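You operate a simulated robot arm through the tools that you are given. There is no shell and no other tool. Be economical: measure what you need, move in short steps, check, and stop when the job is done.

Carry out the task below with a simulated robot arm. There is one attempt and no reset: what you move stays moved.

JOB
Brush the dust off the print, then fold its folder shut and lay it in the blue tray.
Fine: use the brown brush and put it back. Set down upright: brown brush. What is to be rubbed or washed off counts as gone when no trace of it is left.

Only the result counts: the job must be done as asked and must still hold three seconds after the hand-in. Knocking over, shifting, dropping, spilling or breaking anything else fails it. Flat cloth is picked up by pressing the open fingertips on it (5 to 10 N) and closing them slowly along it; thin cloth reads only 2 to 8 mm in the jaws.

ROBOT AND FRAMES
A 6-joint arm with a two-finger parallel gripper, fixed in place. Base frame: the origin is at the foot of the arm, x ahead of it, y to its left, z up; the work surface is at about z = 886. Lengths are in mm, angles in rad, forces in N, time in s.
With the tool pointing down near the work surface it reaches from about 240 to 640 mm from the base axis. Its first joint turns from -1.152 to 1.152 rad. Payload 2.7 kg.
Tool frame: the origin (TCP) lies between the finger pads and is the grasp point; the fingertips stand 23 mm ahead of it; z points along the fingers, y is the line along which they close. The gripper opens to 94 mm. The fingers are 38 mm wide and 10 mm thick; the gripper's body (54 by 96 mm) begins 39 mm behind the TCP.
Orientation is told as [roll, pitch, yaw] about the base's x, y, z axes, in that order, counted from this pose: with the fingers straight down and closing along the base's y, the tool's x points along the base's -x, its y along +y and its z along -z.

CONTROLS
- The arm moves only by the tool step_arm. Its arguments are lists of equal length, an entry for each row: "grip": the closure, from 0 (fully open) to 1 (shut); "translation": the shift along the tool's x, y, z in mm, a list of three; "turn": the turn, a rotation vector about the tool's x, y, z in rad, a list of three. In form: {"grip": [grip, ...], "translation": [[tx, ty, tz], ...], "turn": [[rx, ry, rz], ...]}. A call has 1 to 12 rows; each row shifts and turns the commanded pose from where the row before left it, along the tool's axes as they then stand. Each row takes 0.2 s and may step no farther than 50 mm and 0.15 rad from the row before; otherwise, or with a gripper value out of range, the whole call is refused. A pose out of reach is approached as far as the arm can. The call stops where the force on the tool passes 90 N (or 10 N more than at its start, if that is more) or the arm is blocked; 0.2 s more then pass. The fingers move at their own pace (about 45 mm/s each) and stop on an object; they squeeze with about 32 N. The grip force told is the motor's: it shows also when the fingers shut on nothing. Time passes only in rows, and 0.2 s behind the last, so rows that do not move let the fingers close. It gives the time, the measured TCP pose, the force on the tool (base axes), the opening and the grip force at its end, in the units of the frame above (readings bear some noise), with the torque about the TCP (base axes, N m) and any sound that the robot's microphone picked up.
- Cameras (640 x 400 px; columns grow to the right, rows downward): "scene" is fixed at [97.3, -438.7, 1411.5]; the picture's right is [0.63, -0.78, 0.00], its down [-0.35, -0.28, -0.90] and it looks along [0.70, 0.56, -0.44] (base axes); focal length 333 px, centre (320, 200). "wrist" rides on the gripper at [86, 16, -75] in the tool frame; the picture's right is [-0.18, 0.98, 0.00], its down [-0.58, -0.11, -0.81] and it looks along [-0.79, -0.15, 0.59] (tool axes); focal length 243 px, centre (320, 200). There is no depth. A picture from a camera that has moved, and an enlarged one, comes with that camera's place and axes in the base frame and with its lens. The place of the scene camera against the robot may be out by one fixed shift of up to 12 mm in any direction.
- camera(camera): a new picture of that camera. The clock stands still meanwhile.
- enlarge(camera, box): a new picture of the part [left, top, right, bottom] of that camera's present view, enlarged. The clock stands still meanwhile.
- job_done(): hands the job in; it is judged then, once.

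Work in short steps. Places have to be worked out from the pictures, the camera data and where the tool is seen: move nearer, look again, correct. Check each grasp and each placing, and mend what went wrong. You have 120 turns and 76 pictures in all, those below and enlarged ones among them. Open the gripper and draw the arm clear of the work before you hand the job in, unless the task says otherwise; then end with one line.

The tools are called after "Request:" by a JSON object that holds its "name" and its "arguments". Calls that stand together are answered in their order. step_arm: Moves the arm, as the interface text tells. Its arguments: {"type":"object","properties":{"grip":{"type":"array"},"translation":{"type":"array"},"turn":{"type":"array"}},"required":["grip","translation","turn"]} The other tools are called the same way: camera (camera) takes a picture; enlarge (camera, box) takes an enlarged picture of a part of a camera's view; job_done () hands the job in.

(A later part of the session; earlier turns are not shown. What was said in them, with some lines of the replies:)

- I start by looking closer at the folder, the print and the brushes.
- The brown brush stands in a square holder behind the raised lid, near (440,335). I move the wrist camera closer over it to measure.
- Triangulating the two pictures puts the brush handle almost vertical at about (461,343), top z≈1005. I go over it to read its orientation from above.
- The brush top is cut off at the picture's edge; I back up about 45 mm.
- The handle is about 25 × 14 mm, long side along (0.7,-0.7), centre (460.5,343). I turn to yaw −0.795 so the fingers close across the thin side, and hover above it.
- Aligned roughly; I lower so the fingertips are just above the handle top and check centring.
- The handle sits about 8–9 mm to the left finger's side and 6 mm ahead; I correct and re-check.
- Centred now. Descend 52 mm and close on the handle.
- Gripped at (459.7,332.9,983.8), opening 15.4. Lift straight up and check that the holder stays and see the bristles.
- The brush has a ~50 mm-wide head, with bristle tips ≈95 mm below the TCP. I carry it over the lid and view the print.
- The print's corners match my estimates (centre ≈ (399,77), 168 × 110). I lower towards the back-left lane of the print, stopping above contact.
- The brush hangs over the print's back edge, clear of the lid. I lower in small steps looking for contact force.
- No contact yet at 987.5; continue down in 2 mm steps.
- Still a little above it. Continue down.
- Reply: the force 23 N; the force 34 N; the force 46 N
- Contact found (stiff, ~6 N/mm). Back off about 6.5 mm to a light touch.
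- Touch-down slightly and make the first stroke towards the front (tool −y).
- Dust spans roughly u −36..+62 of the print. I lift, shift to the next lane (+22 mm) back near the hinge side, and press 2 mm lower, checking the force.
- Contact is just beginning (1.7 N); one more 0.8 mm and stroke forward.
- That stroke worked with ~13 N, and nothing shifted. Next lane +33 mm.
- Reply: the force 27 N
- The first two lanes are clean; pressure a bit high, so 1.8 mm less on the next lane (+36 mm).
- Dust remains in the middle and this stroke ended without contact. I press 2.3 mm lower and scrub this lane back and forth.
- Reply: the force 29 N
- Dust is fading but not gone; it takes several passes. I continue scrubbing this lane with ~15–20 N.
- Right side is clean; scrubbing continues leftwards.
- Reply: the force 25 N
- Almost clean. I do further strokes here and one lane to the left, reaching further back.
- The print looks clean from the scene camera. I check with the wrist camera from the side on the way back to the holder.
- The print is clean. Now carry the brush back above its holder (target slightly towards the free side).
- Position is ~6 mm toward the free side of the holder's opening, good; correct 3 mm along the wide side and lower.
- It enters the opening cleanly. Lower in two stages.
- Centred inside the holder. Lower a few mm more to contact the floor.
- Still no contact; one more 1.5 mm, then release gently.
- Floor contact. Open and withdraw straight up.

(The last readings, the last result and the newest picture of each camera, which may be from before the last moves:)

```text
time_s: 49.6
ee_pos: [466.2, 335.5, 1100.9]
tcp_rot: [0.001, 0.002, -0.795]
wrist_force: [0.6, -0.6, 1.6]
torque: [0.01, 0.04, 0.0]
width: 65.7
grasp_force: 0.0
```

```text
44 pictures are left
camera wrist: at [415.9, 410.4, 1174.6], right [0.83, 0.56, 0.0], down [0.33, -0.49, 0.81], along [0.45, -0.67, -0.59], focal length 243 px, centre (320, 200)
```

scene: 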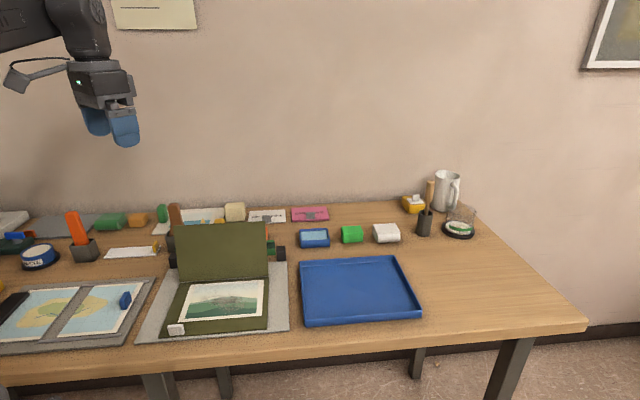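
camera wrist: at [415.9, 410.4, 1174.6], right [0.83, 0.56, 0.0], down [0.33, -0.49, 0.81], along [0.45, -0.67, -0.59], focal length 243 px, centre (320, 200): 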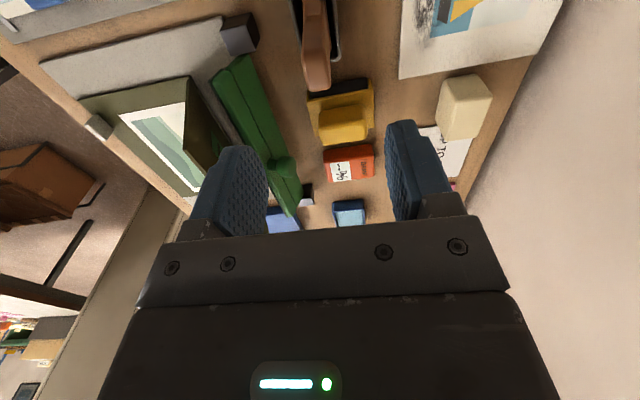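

Brush is back upright. Now I fly over the lid to inspect the white block at the folder's front-left corner.

Request:
{"name": "step_arm", "arguments": {"grip": [0.3, 0.3, 0.3, 0.3, 0.3, 0.3, 0.3, 0.3, 0.3], "translation": [[0, -40, -10], [0, -40, 0], [0, -40, 0], [0, -40, 0], [0, -40, 0], [0, -40, 0], [0, -40, 0], [-9, -32, 35], [0, 0, 40]], "turn": [[0, 0, 0], [0, 0, 0], [0, 0, 0], [0, 0, 0], [0, 0, 0], [0, 0, 0], [0, 0, 0], [0, 0, 0], [0, 0, 0]]}}

Request:
{"name": "camera", "arguments": {"camera": "wrist"}}

```text
time_s: 51.6
ee_pos: [248.1, 107.3, 1039.4]
tcp_rot: [0.002, 0.003, -0.795]
wrist_force: [-0.3, 0.2, 0.4]
torque: [0.03, 0.03, -0.05]
width: 65.6
grasp_force: 0.0
```

```text
43 pictures are left
camera wrist: at [198.9, 181.4, 1113.4], right [0.83, 0.56, 0.0], down [0.33, -0.49, 0.8], along [0.45, -0.67, -0.59], focal length 243 px, centre (320, 200)
```

wrist: 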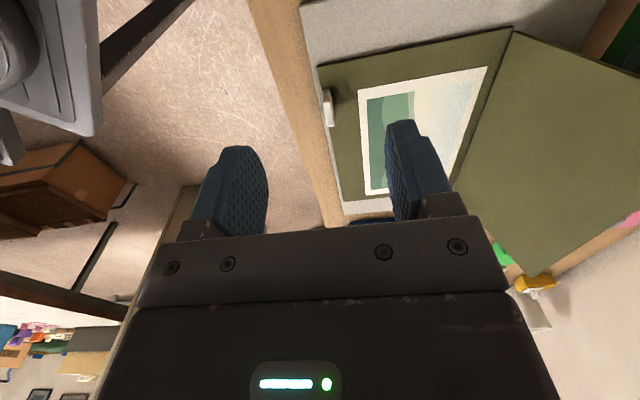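

Request:
{"name": "enlarge", "arguments": {"camera": "wrist", "box": [290, 50, 410, 130]}}

Request:
{"name": "enlarge", "arguments": {"camera": "scene", "box": [160, 290, 220, 340]}}

```text
5.00 times, centred on (350, 90) of wrist
camera zoom: at [198.9, 181.4, 1113.4], right [0.83, 0.56, 0.0], down [0.33, -0.49, 0.8], along [0.45, -0.67, -0.59], focal length 1213 px, centre (170, 750)
```

zoom: 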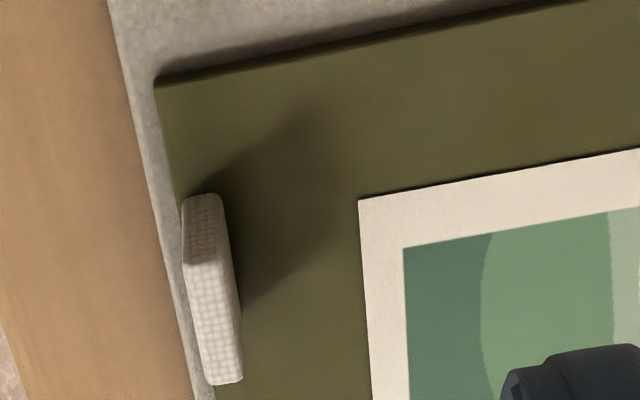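

```text
8.00 times, centred on (190, 315) of scene
camera zoom: at [97.2, -438.7, 1411.5], right [0.63, -0.78, 0.0], down [-0.35, -0.28, -0.9], along [0.7, 0.56, -0.44], focal length 2667 px, centre (1360, -720)
```

zoom: 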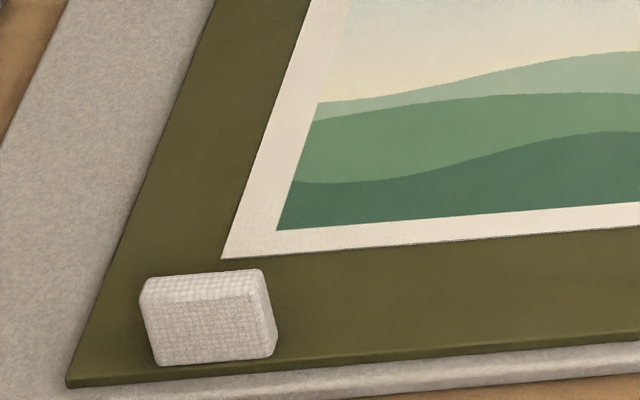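

The white block is a stiff tab standing on the folder's front edge (n≈−89), about 28 × 7 mm; the lid (length ≈140) ends short of it, so the tab is the handle. First I close the fingers and go behind the lid (top edge z≈1025) to push it shut.

Request:
{"name": "step_arm", "arguments": {"grip": [1, 1, 1, 1, 1, 1, 1, 1, 1, 1, 1], "translation": [[0, 0, -40], [0, 0, -35], [-20, 38, 0], [-20, 38, 0], [-20, 38, 0], [-22, 38, 0], [-22, 38, 0], [-20, 37, 0], [0, 0, 40], [0, 0, 30], [0, 0, 0]], "turn": [[0, 0, 0], [0, 0, 0], [0, 0, 0], [0, 0, 0], [0, 0, 0], [0, 0, 0], [0, 0, 0], [0, 0, 0], [0, 0, 0], [0, 0, 0], [0, 0, 0]]}}

Request:
{"name": "enlarge", "arguments": {"camera": "scene", "box": [140, 150, 340, 310]}}

Request:
{"name": "camera", "arguments": {"camera": "wrist"}}

```text
time_s: 54.0
ee_pos: [494.3, 181.9, 1043.0]
tcp_rot: [0.004, 0.001, -0.795]
wrist_force: [0.3, 0.9, 0.4]
torque: [-0.03, 0.03, -0.01]
width: 0.1
grasp_force: 32.1
```

```text
2.50 times, centred on (240, 230) of scene
camera zoom: at [97.3, -438.7, 1411.5], right [0.63, -0.78, 0.0], down [-0.35, -0.28, -0.9], along [0.7, 0.56, -0.44], focal length 834 px, centre (520, 125)
```

zoom: 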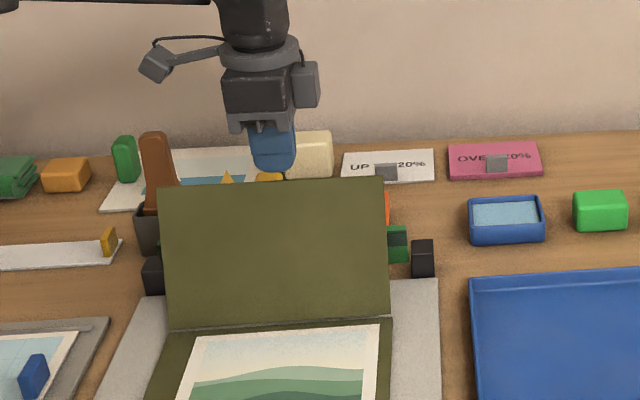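

```text
39 pictures are left
camera wrist: at [445.4, 256.4, 1117.7], right [0.83, 0.56, 0.0], down [0.33, -0.49, 0.8], along [0.45, -0.67, -0.59], focal length 243 px, centre (320, 200)
```

wrist: 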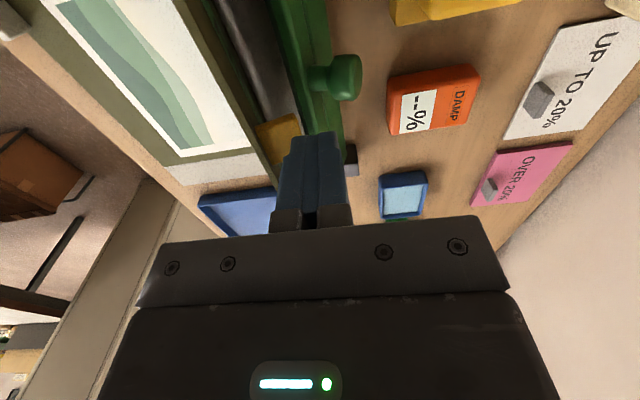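

There is a green bar with a knob and a grey/black strip behind the lid; I look closer before pushing.

Request:
{"name": "enlarge", "arguments": {"camera": "wrist", "box": [150, 0, 400, 160]}}

```text
2.50 times, centred on (275, 80) of wrist
camera zoom: at [445.4, 256.4, 1117.7], right [0.83, 0.56, 0.0], down [0.33, -0.49, 0.8], along [0.45, -0.67, -0.59], focal length 606 px, centre (432, 500)
```

zoom: 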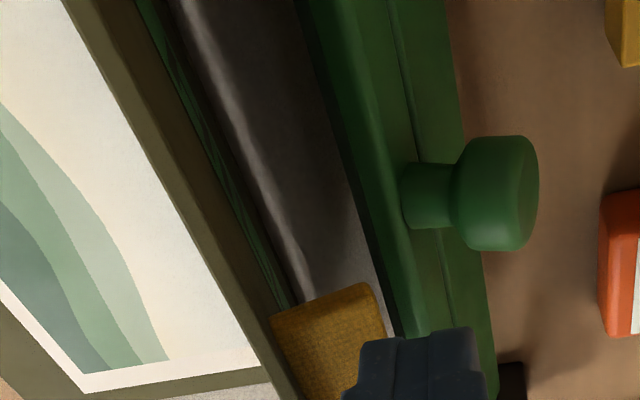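

It's a yellow tab on the lid's back near its top edge (u≈−6, z≈1003). I'll push beside it: shift 38 mm along u, lower to tips ≈990, then push towards the front.

Request:
{"name": "step_arm", "arguments": {"grip": [1, 1, 1, 1, 1, 1, 1], "translation": [[-38, 0, 0], [0, 0, 28], [0, -12, 0], [0, -12, 0], [0, -8, 0], [0, -8, 0], [0, -8, 0]], "turn": [[0, 0, 0], [0, 0, 0], [0, 0, 0], [0, 0, 0], [0, 0, 0], [0, 0, 0], [0, 0, 0]]}}

Request:
{"name": "enlarge", "arguments": {"camera": "scene", "box": [140, 180, 300, 340]}}

```text
time_s: 55.6
ee_pos: [488.0, 122.9, 1014.4]
tcp_rot: [0.002, 0.0, -0.796]
wrist_force: [0.3, 0.5, 0.0]
torque: [0.03, 0.01, -0.02]
width: 0.0
grasp_force: 31.9
```

```text
2.50 times, centred on (220, 260) of scene
camera zoom: at [97.3, -438.7, 1411.5], right [0.63, -0.78, 0.0], down [-0.35, -0.28, -0.9], along [0.7, 0.56, -0.44], focal length 834 px, centre (570, 50)
```

zoom: 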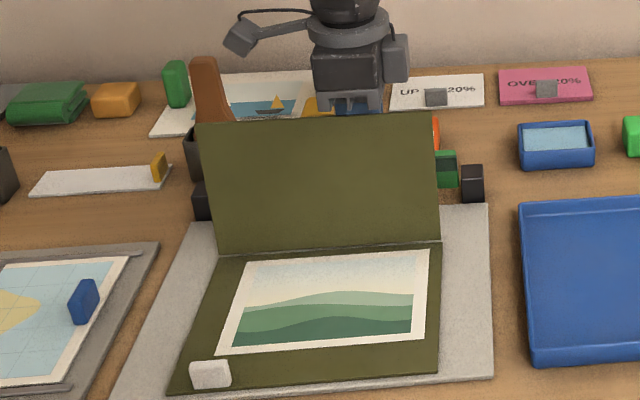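

The lid is moving with almost no force. Continue pushing.

Request:
{"name": "step_arm", "arguments": {"grip": [1, 1, 1, 1, 1], "translation": [[0, -8, 0], [0, -8, 0], [0, -8, 0], [0, -8, 0], [0, -8, 0]], "turn": [[0, 0, 0], [0, 0, 0], [0, 0, 0], [0, 0, 0], [0, 0, 0]]}}

Request:
{"name": "enlarge", "arguments": {"camera": "scene", "box": [140, 180, 300, 340]}}

```text
time_s: 56.8
ee_pos: [458.5, 95.8, 1014.5]
tcp_rot: [0.002, 0.001, -0.795]
wrist_force: [-0.5, 0.7, -0.2]
torque: [0.01, 0.02, 0.0]
width: 0.0
grasp_force: 32.5
```

```text
2.50 times, centred on (220, 260) of scene
camera zoom: at [97.3, -438.7, 1411.5], right [0.63, -0.78, 0.0], down [-0.35, -0.28, -0.9], along [0.7, 0.56, -0.44], focal length 834 px, centre (570, 50)
```

zoom: 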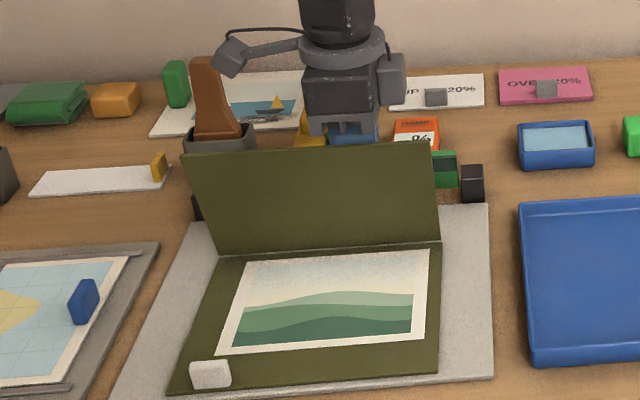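

The lid is past upright and follows the finger. I continue, gradually adding descent.

Request:
{"name": "step_arm", "arguments": {"grip": [1, 1, 1, 1, 1], "translation": [[0, -10, 2], [0, -10, 4], [0, -10, 5], [0, -10, 6], [0, -10, 7]], "turn": [[0, 0, 0], [0, 0, 0], [0, 0, 0], [0, 0, 0], [0, 0, 0]]}}

Request:
{"name": "enlarge", "arguments": {"camera": "scene", "box": [140, 180, 300, 340]}}

```text
time_s: 58.0
ee_pos: [423.9, 60.3, 991.0]
tcp_rot: [0.001, 0.002, -0.795]
wrist_force: [-0.7, -0.9, -0.6]
torque: [-0.01, -0.02, 0.0]
width: 0.0
grasp_force: 31.9
```

```text
2.50 times, centred on (220, 260) of scene
camera zoom: at [97.3, -438.7, 1411.5], right [0.63, -0.78, 0.0], down [-0.35, -0.28, -0.9], along [0.7, 0.56, -0.44], focal length 834 px, centre (570, 50)
```

zoom: 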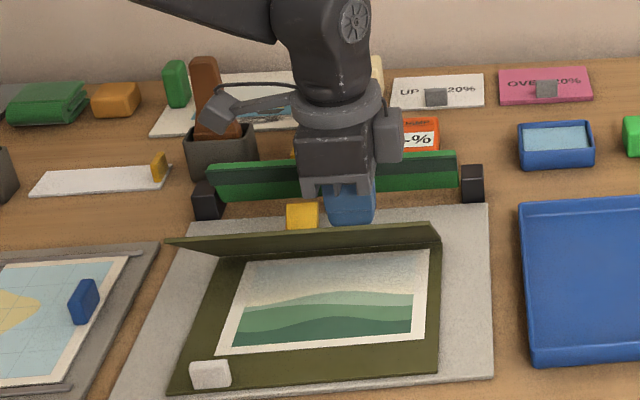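

Lid is at about 45°, well behaved. Continue down and forward.

Request:
{"name": "step_arm", "arguments": {"grip": [1, 1, 1, 1, 1], "translation": [[0, -8, 9], [0, -7, 10], [0, -6, 12], [0, -4, 12], [0, -3, 12]], "turn": [[0, 0, 0], [0, 0, 0], [0, 0, 0], [0, 0, 0], [0, 0, 0]]}}

Request:
{"name": "enlarge", "arguments": {"camera": "scene", "box": [140, 180, 300, 340]}}

```text
time_s: 59.2
ee_pos: [403.5, 40.5, 934.6]
tcp_rot: [0.002, 0.003, -0.796]
wrist_force: [0.1, 0.4, 0.0]
torque: [0.02, 0.0, -0.01]
width: 0.4
grasp_force: 31.5
```

```text
2.50 times, centred on (220, 260) of scene
camera zoom: at [97.3, -438.7, 1411.5], right [0.63, -0.78, 0.0], down [-0.35, -0.28, -0.9], along [0.7, 0.56, -0.44], focal length 834 px, centre (570, 50)
```

zoom: 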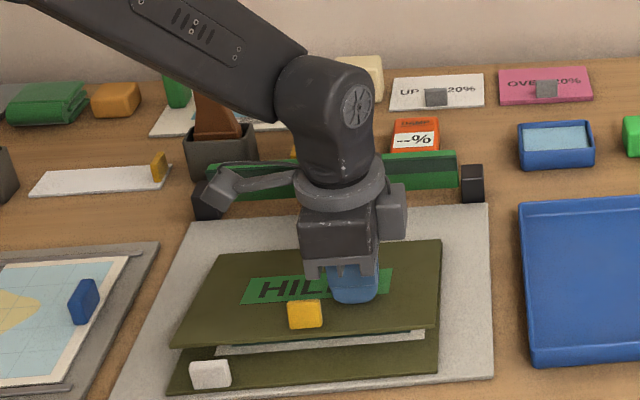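

Nearly shut. A bit more downward to close it fully, reading the force.

Request:
{"name": "step_arm", "arguments": {"grip": [1, 1, 1, 1], "translation": [[0, -3, 6], [0, -2, 5], [0, 0, 4], [0, 0, 0]], "turn": [[0, 0, 0], [0, 0, 0], [0, 0, 0], [0, 0, 0]]}}

Request:
{"name": "enlarge", "arguments": {"camera": "scene", "box": [150, 240, 290, 340]}}

```text
time_s: 60.2
ee_pos: [399.2, 36.0, 918.7]
tcp_rot: [0.003, 0.001, -0.797]
wrist_force: [1.0, -0.3, 0.3]
torque: [-0.02, 0.03, -0.01]
width: 0.4
grasp_force: 32.0
```

```text
4.00 times, centred on (220, 290) of scene
camera zoom: at [97.3, -438.7, 1411.5], right [0.63, -0.78, 0.0], down [-0.35, -0.28, -0.9], along [0.7, 0.56, -0.44], focal length 1334 px, centre (720, -160)
```

zoom: 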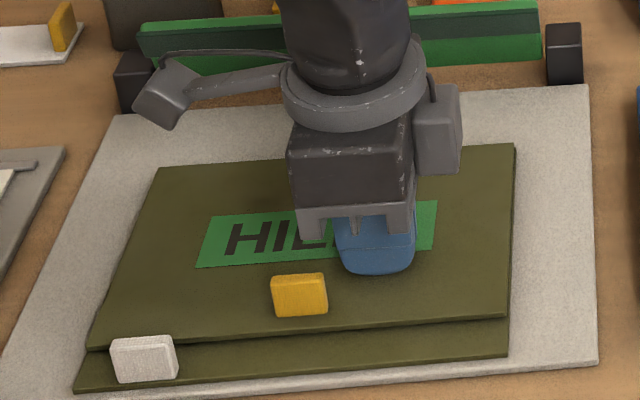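

A small gap remains; press down further until contact shows.

Request:
{"name": "step_arm", "arguments": {"grip": [1, 1], "translation": [[0, 0, 2.5], [0, 0, 0]], "turn": [[0, 0, 0], [0, 0, 0]]}}

Request:
{"name": "step_arm", "arguments": {"grip": [1, 1], "translation": [[0, 0, 1.5], [0, 0, 0]], "turn": [[0, 0, 0], [0, 0, 0]]}}

Request:
{"name": "step_arm", "arguments": {"grip": [1, 1], "translation": [[0, 0, 1.5], [0, 0, 0]], "turn": [[0, 0, 0], [0, 0, 0]]}}

```text
time_s: 60.8
ee_pos: [399.1, 36.6, 916.9]
tcp_rot: [0.004, 0.002, -0.796]
wrist_force: [-4.9, 0.2, 13.2]
torque: [-0.04, 0.04, -0.02]
width: 0.0
grasp_force: 31.6
```

```text
time_s: 61.4
ee_pos: [399.0, 36.6, 916.7]
tcp_rot: [0.004, 0.0, -0.796]
wrist_force: [-5.4, -6.5, 27.1]
torque: [-0.08, 0.13, 0.04]
width: 0.0
grasp_force: 32.1
```

```text
time_s: 62.0
ee_pos: [399.2, 35.9, 915.9]
tcp_rot: [0.004, -0.001, -0.795]
wrist_force: [-10.0, -7.6, 40.9]
torque: [-0.13, 0.18, 0.12]
width: 0.0
grasp_force: 31.4
```

The lid is shut (its top at ≈893). I lift up and photograph with the wrist camera to locate the tray and tabs.

Request:
{"name": "step_arm", "arguments": {"grip": [1, 1, 0.6, 0.3, 0.3], "translation": [[0, 0, -10], [0, 0, -45], [0, 0, -45], [0, 0, -45], [0, 0, -45]], "turn": [[0, 0, 0], [0, 0, 0], [0, 0, 0], [0, 0, 0], [0, 0, 0]]}}

Request:
{"name": "camera", "arguments": {"camera": "wrist"}}

Request:
{"name": "enlarge", "arguments": {"camera": "scene", "box": [130, 220, 430, 350]}}

```text
time_s: 63.2
ee_pos: [400.8, 38.7, 1104.4]
tcp_rot: [0.001, 0.004, -0.796]
wrist_force: [0.3, -0.6, 1.4]
torque: [-0.02, 0.0, 0.01]
width: 65.8
grasp_force: 0.6
```

```text
32 pictures are left
camera wrist: at [351.9, 110.9, 1179.4], right [0.83, 0.56, 0.0], down [0.33, -0.49, 0.8], along [0.45, -0.67, -0.59], focal length 243 px, centre (320, 200)
```

wrist: 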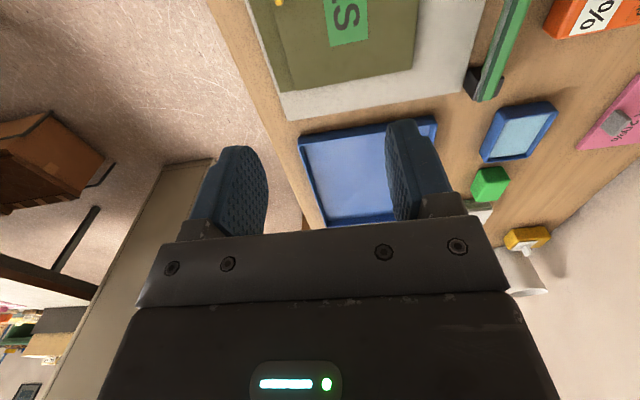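

```text
2.13 times, centred on (280, 285) of scene
camera zoom: at [97.3, -438.7, 1411.5], right [0.63, -0.78, 0.0], down [-0.35, -0.28, -0.9], along [0.7, 0.56, -0.44], focal length 711 px, centre (405, 19)
```

zoom: 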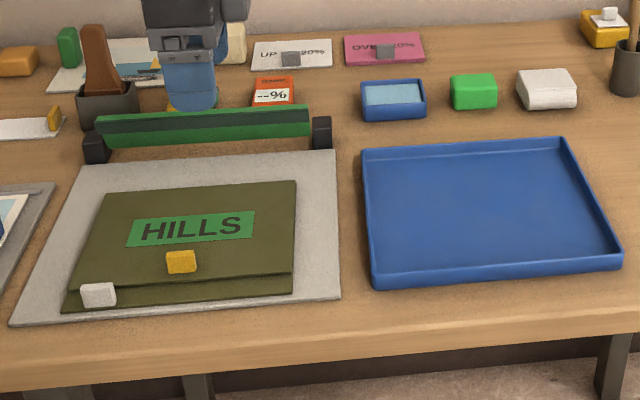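

Tray is 255 × 190, parallel to the folder; the folder must translate by about Δu=+295, Δn=+27. Now go above the white tab with the fingers half open and check centring.

Request:
{"name": "step_arm", "arguments": {"grip": [0.65, 0.65, 0.65, 0.65, 0.65], "translation": [[34, -22, 30], [34, -21, 35], [35, -20.7, 35], [0, 0, 35], [0, 0, 0]], "turn": [[0, 0, 0], [0, 0, 0], [0, 0, 0], [0, 0, 0], [0, 0, 0]]}}

Request:
{"name": "enlarge", "arguments": {"camera": "wrist", "box": [230, 40, 410, 160]}}

```text
refused: row 1 steps farther than a row can; nothing moved
```

```text
3.33 times, centred on (320, 100) of wrist
camera zoom: at [351.9, 110.9, 1179.4], right [0.83, 0.56, 0.0], down [0.33, -0.49, 0.8], along [0.45, -0.67, -0.59], focal length 809 px, centre (320, 533)
```

zoom: 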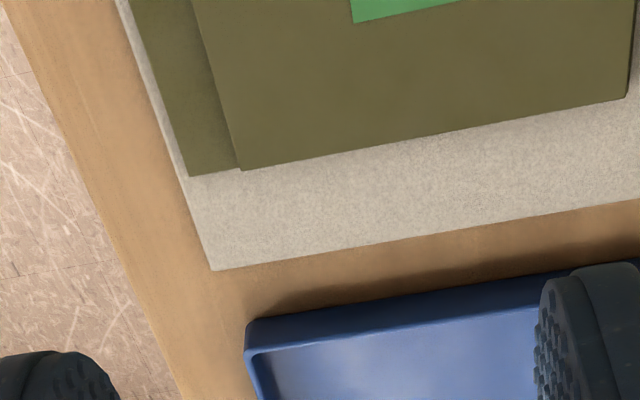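

That step was too large; same move in smaller rows.

Request:
{"name": "step_arm", "arguments": {"grip": [0.65, 0.65, 0.65, 0.65, 0.65, 0.65], "translation": [[34, -22, 20], [34, -21, 20], [35, -20.7, 20], [0, 0, 40], [0, 0, 35], [0, 0, 0]], "turn": [[0, 0, 0], [0, 0, 0], [0, 0, 0], [0, 0, 0], [0, 0, 0], [0, 0, 0]]}}

Request:
{"name": "enlarge", "arguments": {"camera": "wrist", "box": [220, 40, 420, 165]}}

```text
time_s: 64.6
ee_pos: [284.8, 65.6, 967.7]
tcp_rot: [0.001, 0.003, -0.798]
wrist_force: [-1.0, -0.8, 0.1]
torque: [-0.01, 0.0, 0.03]
width: 33.2
grasp_force: 0.1
```

```text
3.20 times, centred on (320, 102) of wrist
camera zoom: at [235.4, 140.6, 1042.5], right [0.83, 0.56, 0.0], down [0.33, -0.49, 0.8], along [0.45, -0.67, -0.59], focal length 776 px, centre (320, 512)
```

zoom: 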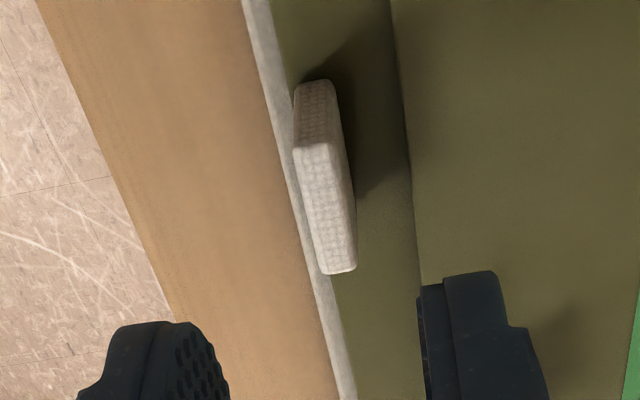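

Fingers are nearly centred on the tab (offset ≈2 mm, 1 mm). Descend to TCP z≈920 so the inner tip stays above the lid.

Request:
{"name": "step_arm", "arguments": {"grip": [0.65, 0.65, 0.65], "translation": [[2.3, 1, 24], [0, 0, 23], [0, 0, 0]], "turn": [[0, 0, 0], [0, 0, 0], [0, 0, 0]]}}

Request:
{"name": "enlarge", "arguments": {"camera": "wrist", "box": [220, 40, 420, 165]}}

```text
time_s: 65.4
ee_pos: [281.1, 70.9, 923.3]
tcp_rot: [0.002, 0.0, -0.796]
wrist_force: [-0.5, -0.3, -0.3]
torque: [0.03, 0.03, 0.0]
width: 33.0
grasp_force: 0.0
```

```text
3.20 times, centred on (320, 102) of wrist
camera zoom: at [232.4, 143.7, 997.3], right [0.83, 0.56, 0.0], down [0.33, -0.49, 0.8], along [0.45, -0.67, -0.59], focal length 776 px, centre (320, 512)
```

zoom: 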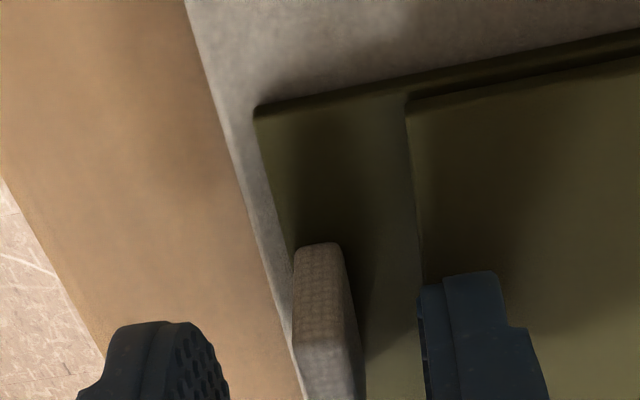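

The tab is between the fingers. Lower 3 mm more and close.

Request:
{"name": "step_arm", "arguments": {"grip": [0.65, 0.8, 0.95, 1, 1, 1], "translation": [[0, 0, 3], [0, 0, 0], [0, 0, 0], [0, 0, 0], [0, 0, 0], [0, 0, 0]], "turn": [[0, 0, 0], [0, 0, 0], [0, 0, 0], [0, 0, 0], [0, 0, 0], [0, 0, 0]]}}

Request:
{"name": "enlarge", "arguments": {"camera": "wrist", "box": [220, 40, 420, 165]}}

```text
time_s: 66.8
ee_pos: [282.7, 69.6, 919.0]
tcp_rot: [0.002, 0.002, -0.795]
wrist_force: [0.7, -0.1, 0.3]
torque: [-0.03, 0.01, 0.08]
width: 7.5
grasp_force: 31.9
```

```text
3.20 times, centred on (320, 102) of wrist
camera zoom: at [232.1, 143.0, 993.5], right [0.83, 0.56, 0.0], down [0.33, -0.49, 0.8], along [0.45, -0.67, -0.59], focal length 776 px, centre (320, 512)
```

zoom: 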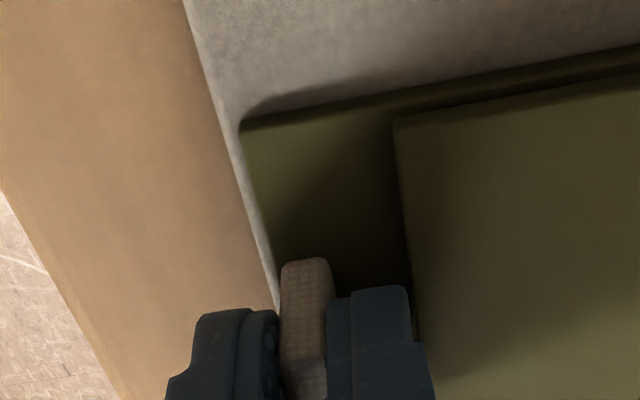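

Tab gripped (7.5 mm). Lift a little and check force and droop.

Request:
{"name": "step_arm", "arguments": {"grip": [1, 1, 1, 1, 1], "translation": [[0, 0, -6], [0, 0, -8], [0, 0, -10], [0, 0, -10], [0, 0, 0]], "turn": [[0, 0, 0], [0, 0, 0], [0, 0, 0], [0, 0, 0], [0, 0, 0]]}}

Request:
{"name": "enlarge", "arguments": {"camera": "scene", "box": [130, 200, 310, 350]}}

```text
time_s: 68.0
ee_pos: [281.8, 69.9, 953.3]
tcp_rot: [0.002, 0.002, -0.798]
wrist_force: [0.3, 0.5, -1.3]
torque: [-0.02, 0.12, -0.01]
width: 7.1
grasp_force: 32.3
```

```text
2.67 times, centred on (220, 275) of scene
camera zoom: at [97.3, -438.7, 1411.5], right [0.63, -0.78, 0.0], down [-0.35, -0.28, -0.9], along [0.7, 0.56, -0.44], focal length 889 px, centre (587, 0)
```

zoom: 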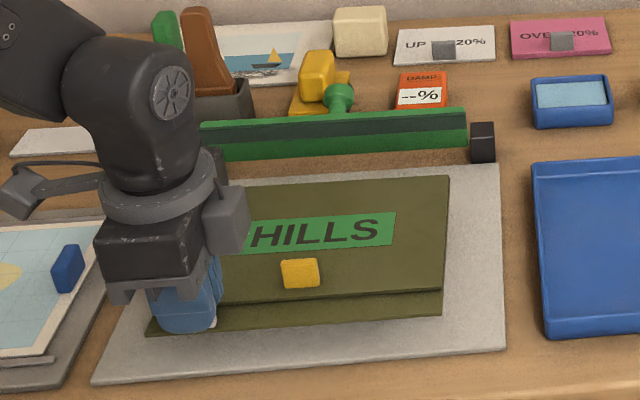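

It lifts nearly level and light. Raise 40 mm more, then carry along u in small steps.

Request:
{"name": "step_arm", "arguments": {"grip": [1, 1, 1, 1, 1, 1, 1, 1, 1], "translation": [[0, 0, -15], [0, 0, -20], [0, 0, -10], [-15, 0, 0], [-25, 0, 0], [-30, 0, 0], [-25, 0, 0], [-15, 0, 0], [0, 0, 0]], "turn": [[0, 0, 0], [0, 0, 0], [0, 0, 0], [0, 0, 0], [0, 0, 0], [0, 0, 0], [0, 0, 0], [0, 0, 0], [0, 0, 0]]}}

Request:
{"name": "enlarge", "arguments": {"camera": "scene", "box": [160, 180, 440, 350]}}

```text
time_s: 70.0
ee_pos: [357.8, -12.9, 997.6]
tcp_rot: [0.001, 0.001, -0.797]
wrist_force: [0.1, 0.0, -0.8]
torque: [-0.01, 0.17, -0.02]
width: 7.3
grasp_force: 31.8
```

```text
2.29 times, centred on (300, 265) of scene
camera zoom: at [97.3, -438.7, 1411.5], right [0.63, -0.78, 0.0], down [-0.35, -0.28, -0.9], along [0.7, 0.56, -0.44], focal length 762 px, centre (366, 51)
```

zoom: 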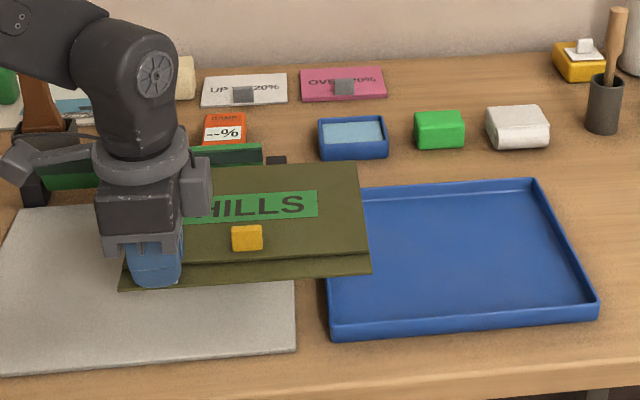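

Held level. Carry on towards the tray: 183 mm along u and 31 mm along n.

Request:
{"name": "step_arm", "arguments": {"grip": [1, 1, 1, 1, 1, 1, 1, 1, 1], "translation": [[-15, 0, 0], [-25, 0, 0], [-25, 4, 0], [-25, 6, 0], [-25, 7, 0], [-25, 7, 0], [-25, 7, 0], [-18, 0, 0], [0, 0, 0]], "turn": [[0, 0, 0], [0, 0, 0], [0, 0, 0], [0, 0, 0], [0, 0, 0], [0, 0, 0], [0, 0, 0], [0, 0, 0], [0, 0, 0]]}}

Request:
{"name": "enlarge", "arguments": {"camera": "scene", "box": [220, 180, 460, 350]}}

Request:
{"name": "camera", "arguments": {"camera": "wrist"}}

```text
time_s: 72.0
ee_pos: [508.5, -120.0, 998.2]
tcp_rot: [0.0, 0.002, -0.797]
wrist_force: [0.3, 0.2, -1.2]
torque: [-0.01, 0.14, -0.02]
width: 7.3
grasp_force: 31.5
```

```text
2.35 times, centred on (340, 265) of scene
camera zoom: at [97.3, -438.7, 1411.5], right [0.63, -0.78, 0.0], down [-0.35, -0.28, -0.9], along [0.7, 0.56, -0.44], focal length 784 px, centre (273, 47)
```

zoom: 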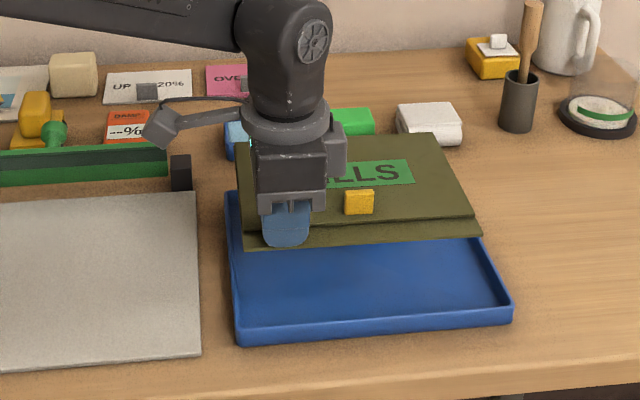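

```text
23 pictures are left
camera wrist: at [459.9, -46.0, 1072.2], right [0.83, 0.56, 0.0], down [0.33, -0.49, 0.8], along [0.45, -0.67, -0.59], focal length 243 px, centre (320, 200)
```

wrist: 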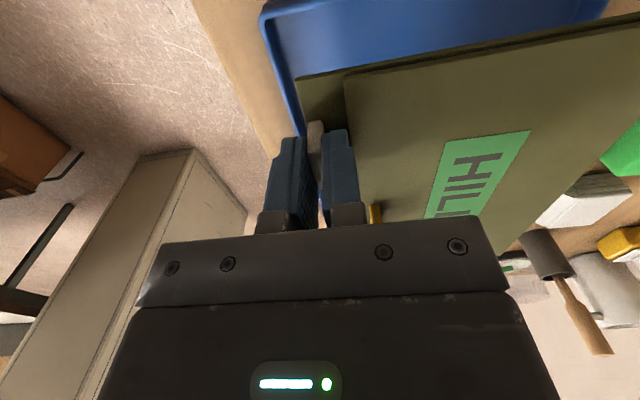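

Relative to the tray corner the folder has ≈10 mm margin along u and ≈22 mm along n; I correct by +8 / −4 mm and lower 45 mm to re-check.

Request:
{"name": "step_arm", "arguments": {"grip": [1, 1, 1, 1], "translation": [[-8, -4, 5], [0, 0, 20], [0, 0, 20], [0, 0, 0]], "turn": [[0, 0, 0], [0, 0, 0], [0, 0, 0], [0, 0, 0]]}}

Request:
{"name": "enlarge", "arguments": {"camera": "scene", "box": [260, 220, 440, 340]}}

Request:
{"name": "camera", "arguments": {"camera": "wrist"}}

```text
time_s: 73.0
ee_pos: [513.0, -129.0, 951.7]
tcp_rot: [0.002, 0.0, -0.796]
wrist_force: [-0.9, 0.2, -0.6]
torque: [0.01, 0.11, -0.01]
width: 7.2
grasp_force: 31.9
```

```text
3.33 times, centred on (350, 280) of scene
camera zoom: at [97.3, -438.7, 1411.5], right [0.63, -0.78, 0.0], down [-0.35, -0.28, -0.9], along [0.7, 0.56, -0.44], focal length 1111 px, centre (220, -67)
```

zoom: 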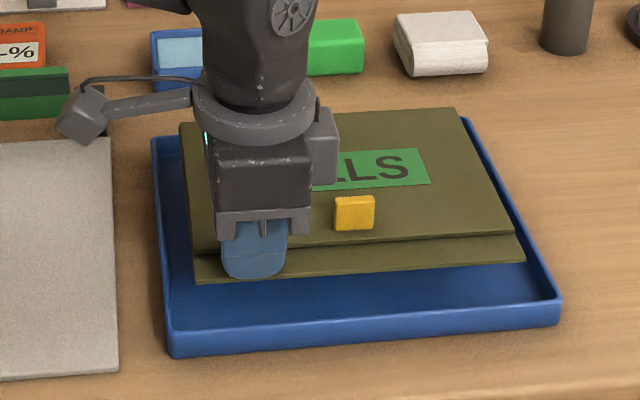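

```text
21 pictures are left
camera wrist: at [464.0, -55.2, 1026.4], right [0.83, 0.56, 0.0], down [0.33, -0.49, 0.8], along [0.45, -0.67, -0.59], focal length 243 px, centre (320, 200)
```

wrist: 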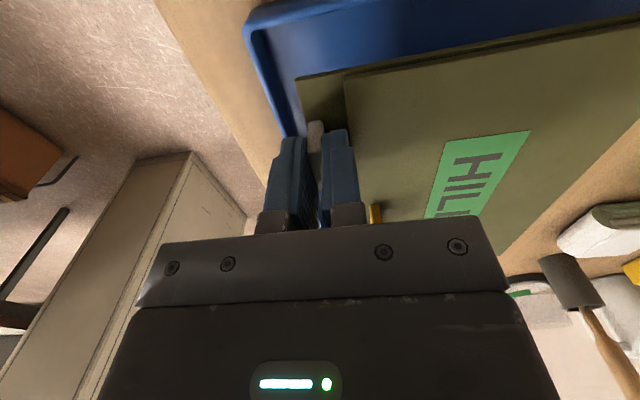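

Margins look balanced on all sides in both views. Lower gently into the tray, watching the force.

Request:
{"name": "step_arm", "arguments": {"grip": [1, 1, 1, 1], "translation": [[-1, -1, 12], [0, 0, 10], [0, 0, 6], [0, 0, 0]], "turn": [[0, 0, 0], [0, 0, 0], [0, 0, 0], [0, 0, 0]]}}

Request:
{"name": "step_arm", "arguments": {"grip": [1, 1], "translation": [[0, 0, 3], [0, 0, 0]], "turn": [[0, 0, 0], [0, 0, 0]]}}

Request:
{"name": "enlarge", "arguments": {"camera": "scene", "box": [280, 230, 440, 340]}}

```text
time_s: 74.0
ee_pos: [511.9, -130.6, 923.1]
tcp_rot: [0.002, 0.003, -0.796]
wrist_force: [0.3, 1.1, -2.0]
torque: [-0.03, 0.14, 0.01]
width: 7.3
grasp_force: 32.0
```

```text
time_s: 74.6
ee_pos: [511.2, -130.6, 923.3]
tcp_rot: [0.002, 0.001, -0.797]
wrist_force: [0.1, 0.7, -1.8]
torque: [0.0, 0.12, -0.02]
width: 7.3
grasp_force: 32.1
```

```text
3.64 times, centred on (360, 285) of scene
camera zoom: at [97.3, -438.7, 1411.5], right [0.63, -0.78, 0.0], down [-0.35, -0.28, -0.9], along [0.7, 0.56, -0.44], focal length 1212 px, centre (174, -109)
```

zoom: 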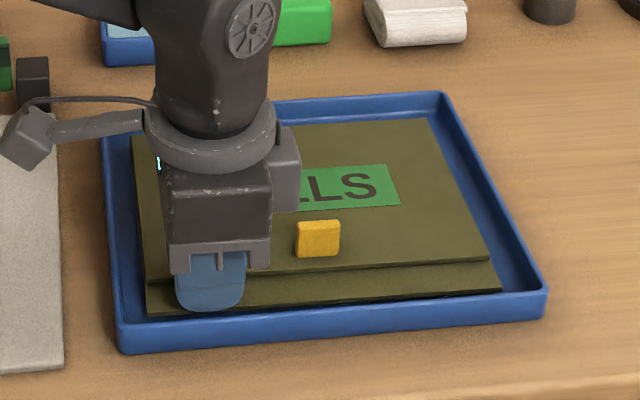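

Inside the tray, still slightly above the floor. Lower further in small steps.

Request:
{"name": "step_arm", "arguments": {"grip": [1, 1], "translation": [[0, 0, 2.5], [0, 0, 0]], "turn": [[0, 0, 0], [0, 0, 0]]}}

Request:
{"name": "step_arm", "arguments": {"grip": [1, 1], "translation": [[0, 0, 2], [0, 0, 0]], "turn": [[0, 0, 0], [0, 0, 0]]}}

Request:
{"name": "step_arm", "arguments": {"grip": [1, 1], "translation": [[0, 0, 1.5], [0, 0, 0]], "turn": [[0, 0, 0], [0, 0, 0]]}}

```text
time_s: 75.2
ee_pos: [511.0, -130.3, 919.2]
tcp_rot: [0.001, 0.003, -0.794]
wrist_force: [-0.2, -0.5, -2.7]
torque: [-0.04, 0.12, 0.01]
width: 7.3
grasp_force: 32.1
```

```text
time_s: 75.8
ee_pos: [511.7, -131.1, 917.8]
tcp_rot: [0.002, 0.0, -0.795]
wrist_force: [-0.6, -0.7, 5.9]
torque: [-0.28, -0.17, -0.05]
width: 7.3
grasp_force: 31.9
```

```text
time_s: 76.4
ee_pos: [512.9, -129.5, 918.7]
tcp_rot: [0.004, -0.001, -0.797]
wrist_force: [0.5, -2.3, 21.6]
torque: [0.34, 0.47, 0.01]
width: 7.3
grasp_force: 32.0
```

Resting on the tray floor. Ease off 1.5 mm, open just a few mm (the tray wall is close), and rise straight up.

Request:
{"name": "step_arm", "arguments": {"grip": [1, 0.9, 0.87, 0.87, 0.87, 0.87], "translation": [[0, 0, -2], [0, 0, 0], [0, 0, 0], [0, 0, 0], [0, 0, -5], [0, 0, -10]], "turn": [[0, 0, 0], [0, 0, 0], [0, 0, 0], [0, 0, 0], [0, 0, 0], [0, 0, 0]]}}

Request:
{"name": "enlarge", "arguments": {"camera": "scene", "box": [280, 230, 440, 340]}}

```text
time_s: 77.8
ee_pos: [511.4, -128.6, 932.0]
tcp_rot: [0.002, 0.002, -0.795]
wrist_force: [1.0, -0.9, -0.8]
torque: [-0.01, 0.02, 0.0]
width: 12.3
grasp_force: 0.0
```

```text
3.64 times, centred on (360, 285) of scene
camera zoom: at [97.3, -438.7, 1411.5], right [0.63, -0.78, 0.0], down [-0.35, -0.28, -0.9], along [0.7, 0.56, -0.44], focal length 1212 px, centre (174, -109)
```

zoom: 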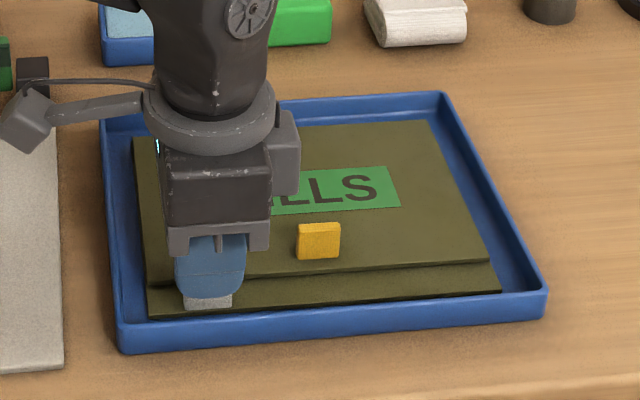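

Released cleanly. Withdraw upwards, open, move back, and check everything.

Request:
{"name": "step_arm", "arguments": {"grip": [0.87, 0.87, 0.6, 0.3, 0, 0, 0, 0, 0], "translation": [[0, 0, -25], [0, 0, -45], [0, 0, -45], [0, 0, -45], [0, 0, -45], [40, 0, -20], [40, -20, 0], [40, -20, 0], [40, -10, 0]], "turn": [[0, 0, 0], [0, 0, 0], [0, 0, 0], [0, 0, 0], [0, 0, 0], [0, 0, 0], [0, 0, 0], [0, 0, 0], [0, 0, 0]]}}

Request:
{"name": "camera", "arguments": {"camera": "scene"}}

Request:
{"name": "enlarge", "arguments": {"camera": "scene", "box": [290, 230, 430, 340]}}

Request:
{"name": "enlarge", "arguments": {"camera": "scene", "box": [120, 190, 310, 350]}}

```text
time_s: 79.8
ee_pos: [365.0, -49.5, 1158.4]
tcp_rot: [0.001, 0.002, -0.796]
wrist_force: [0.0, 0.3, -0.4]
torque: [-0.03, -0.03, 0.0]
width: 94.1
grasp_force: 0.1
```

```text
18 pictures are left
```

scene: 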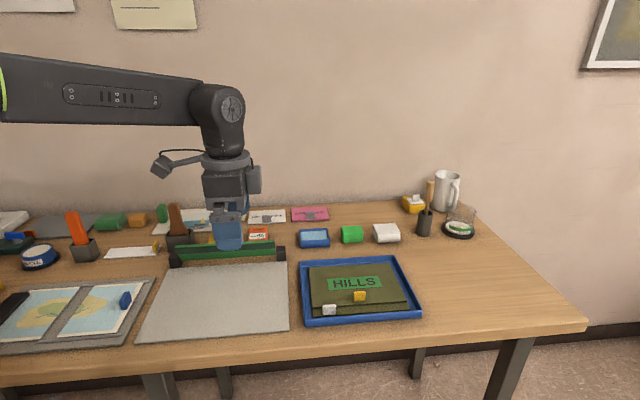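

```text
3.64 times, centred on (360, 285) of scene
camera zoom: at [97.3, -438.7, 1411.5], right [0.63, -0.78, 0.0], down [-0.35, -0.28, -0.9], along [0.7, 0.56, -0.44], focal length 1212 px, centre (174, -109)
```

zoom: 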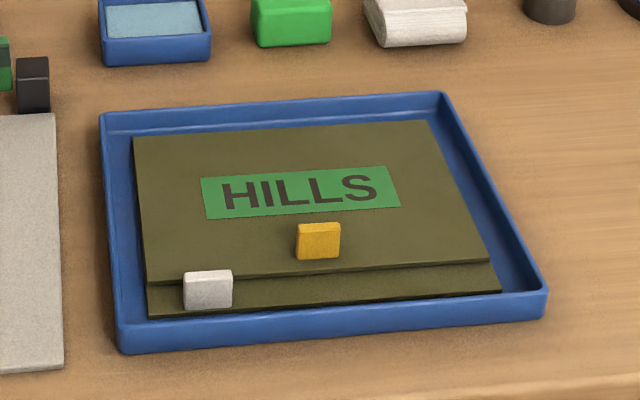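

```text
2.50 times, centred on (215, 270) of scene
camera zoom: at [97.3, -438.7, 1411.5], right [0.63, -0.78, 0.0], down [-0.35, -0.28, -0.9], along [0.7, 0.56, -0.44], focal length 834 px, centre (582, 25)
```

zoom: 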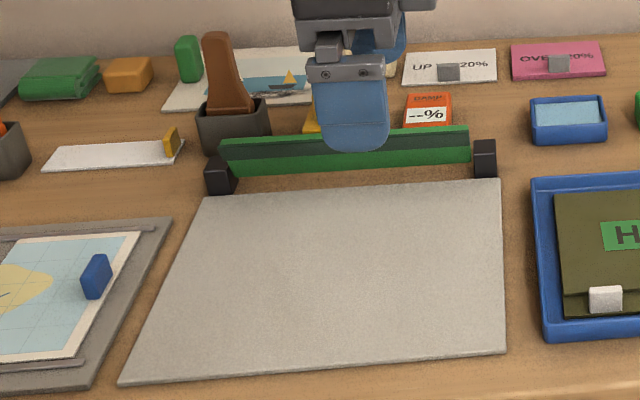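

The folder lies shut and flat in the tray, the brush stands upright in its holder, nothing else moved, and the arm is clear. Handing in.

Request:
{"name": "job_done", "arguments": {}}

```text
The job is handed in.
```

I brushed the print clean, folded the folder shut and laid it flat in the blue tray, and put the brown brush back upright in its holder; I saw nothing else disturbed.
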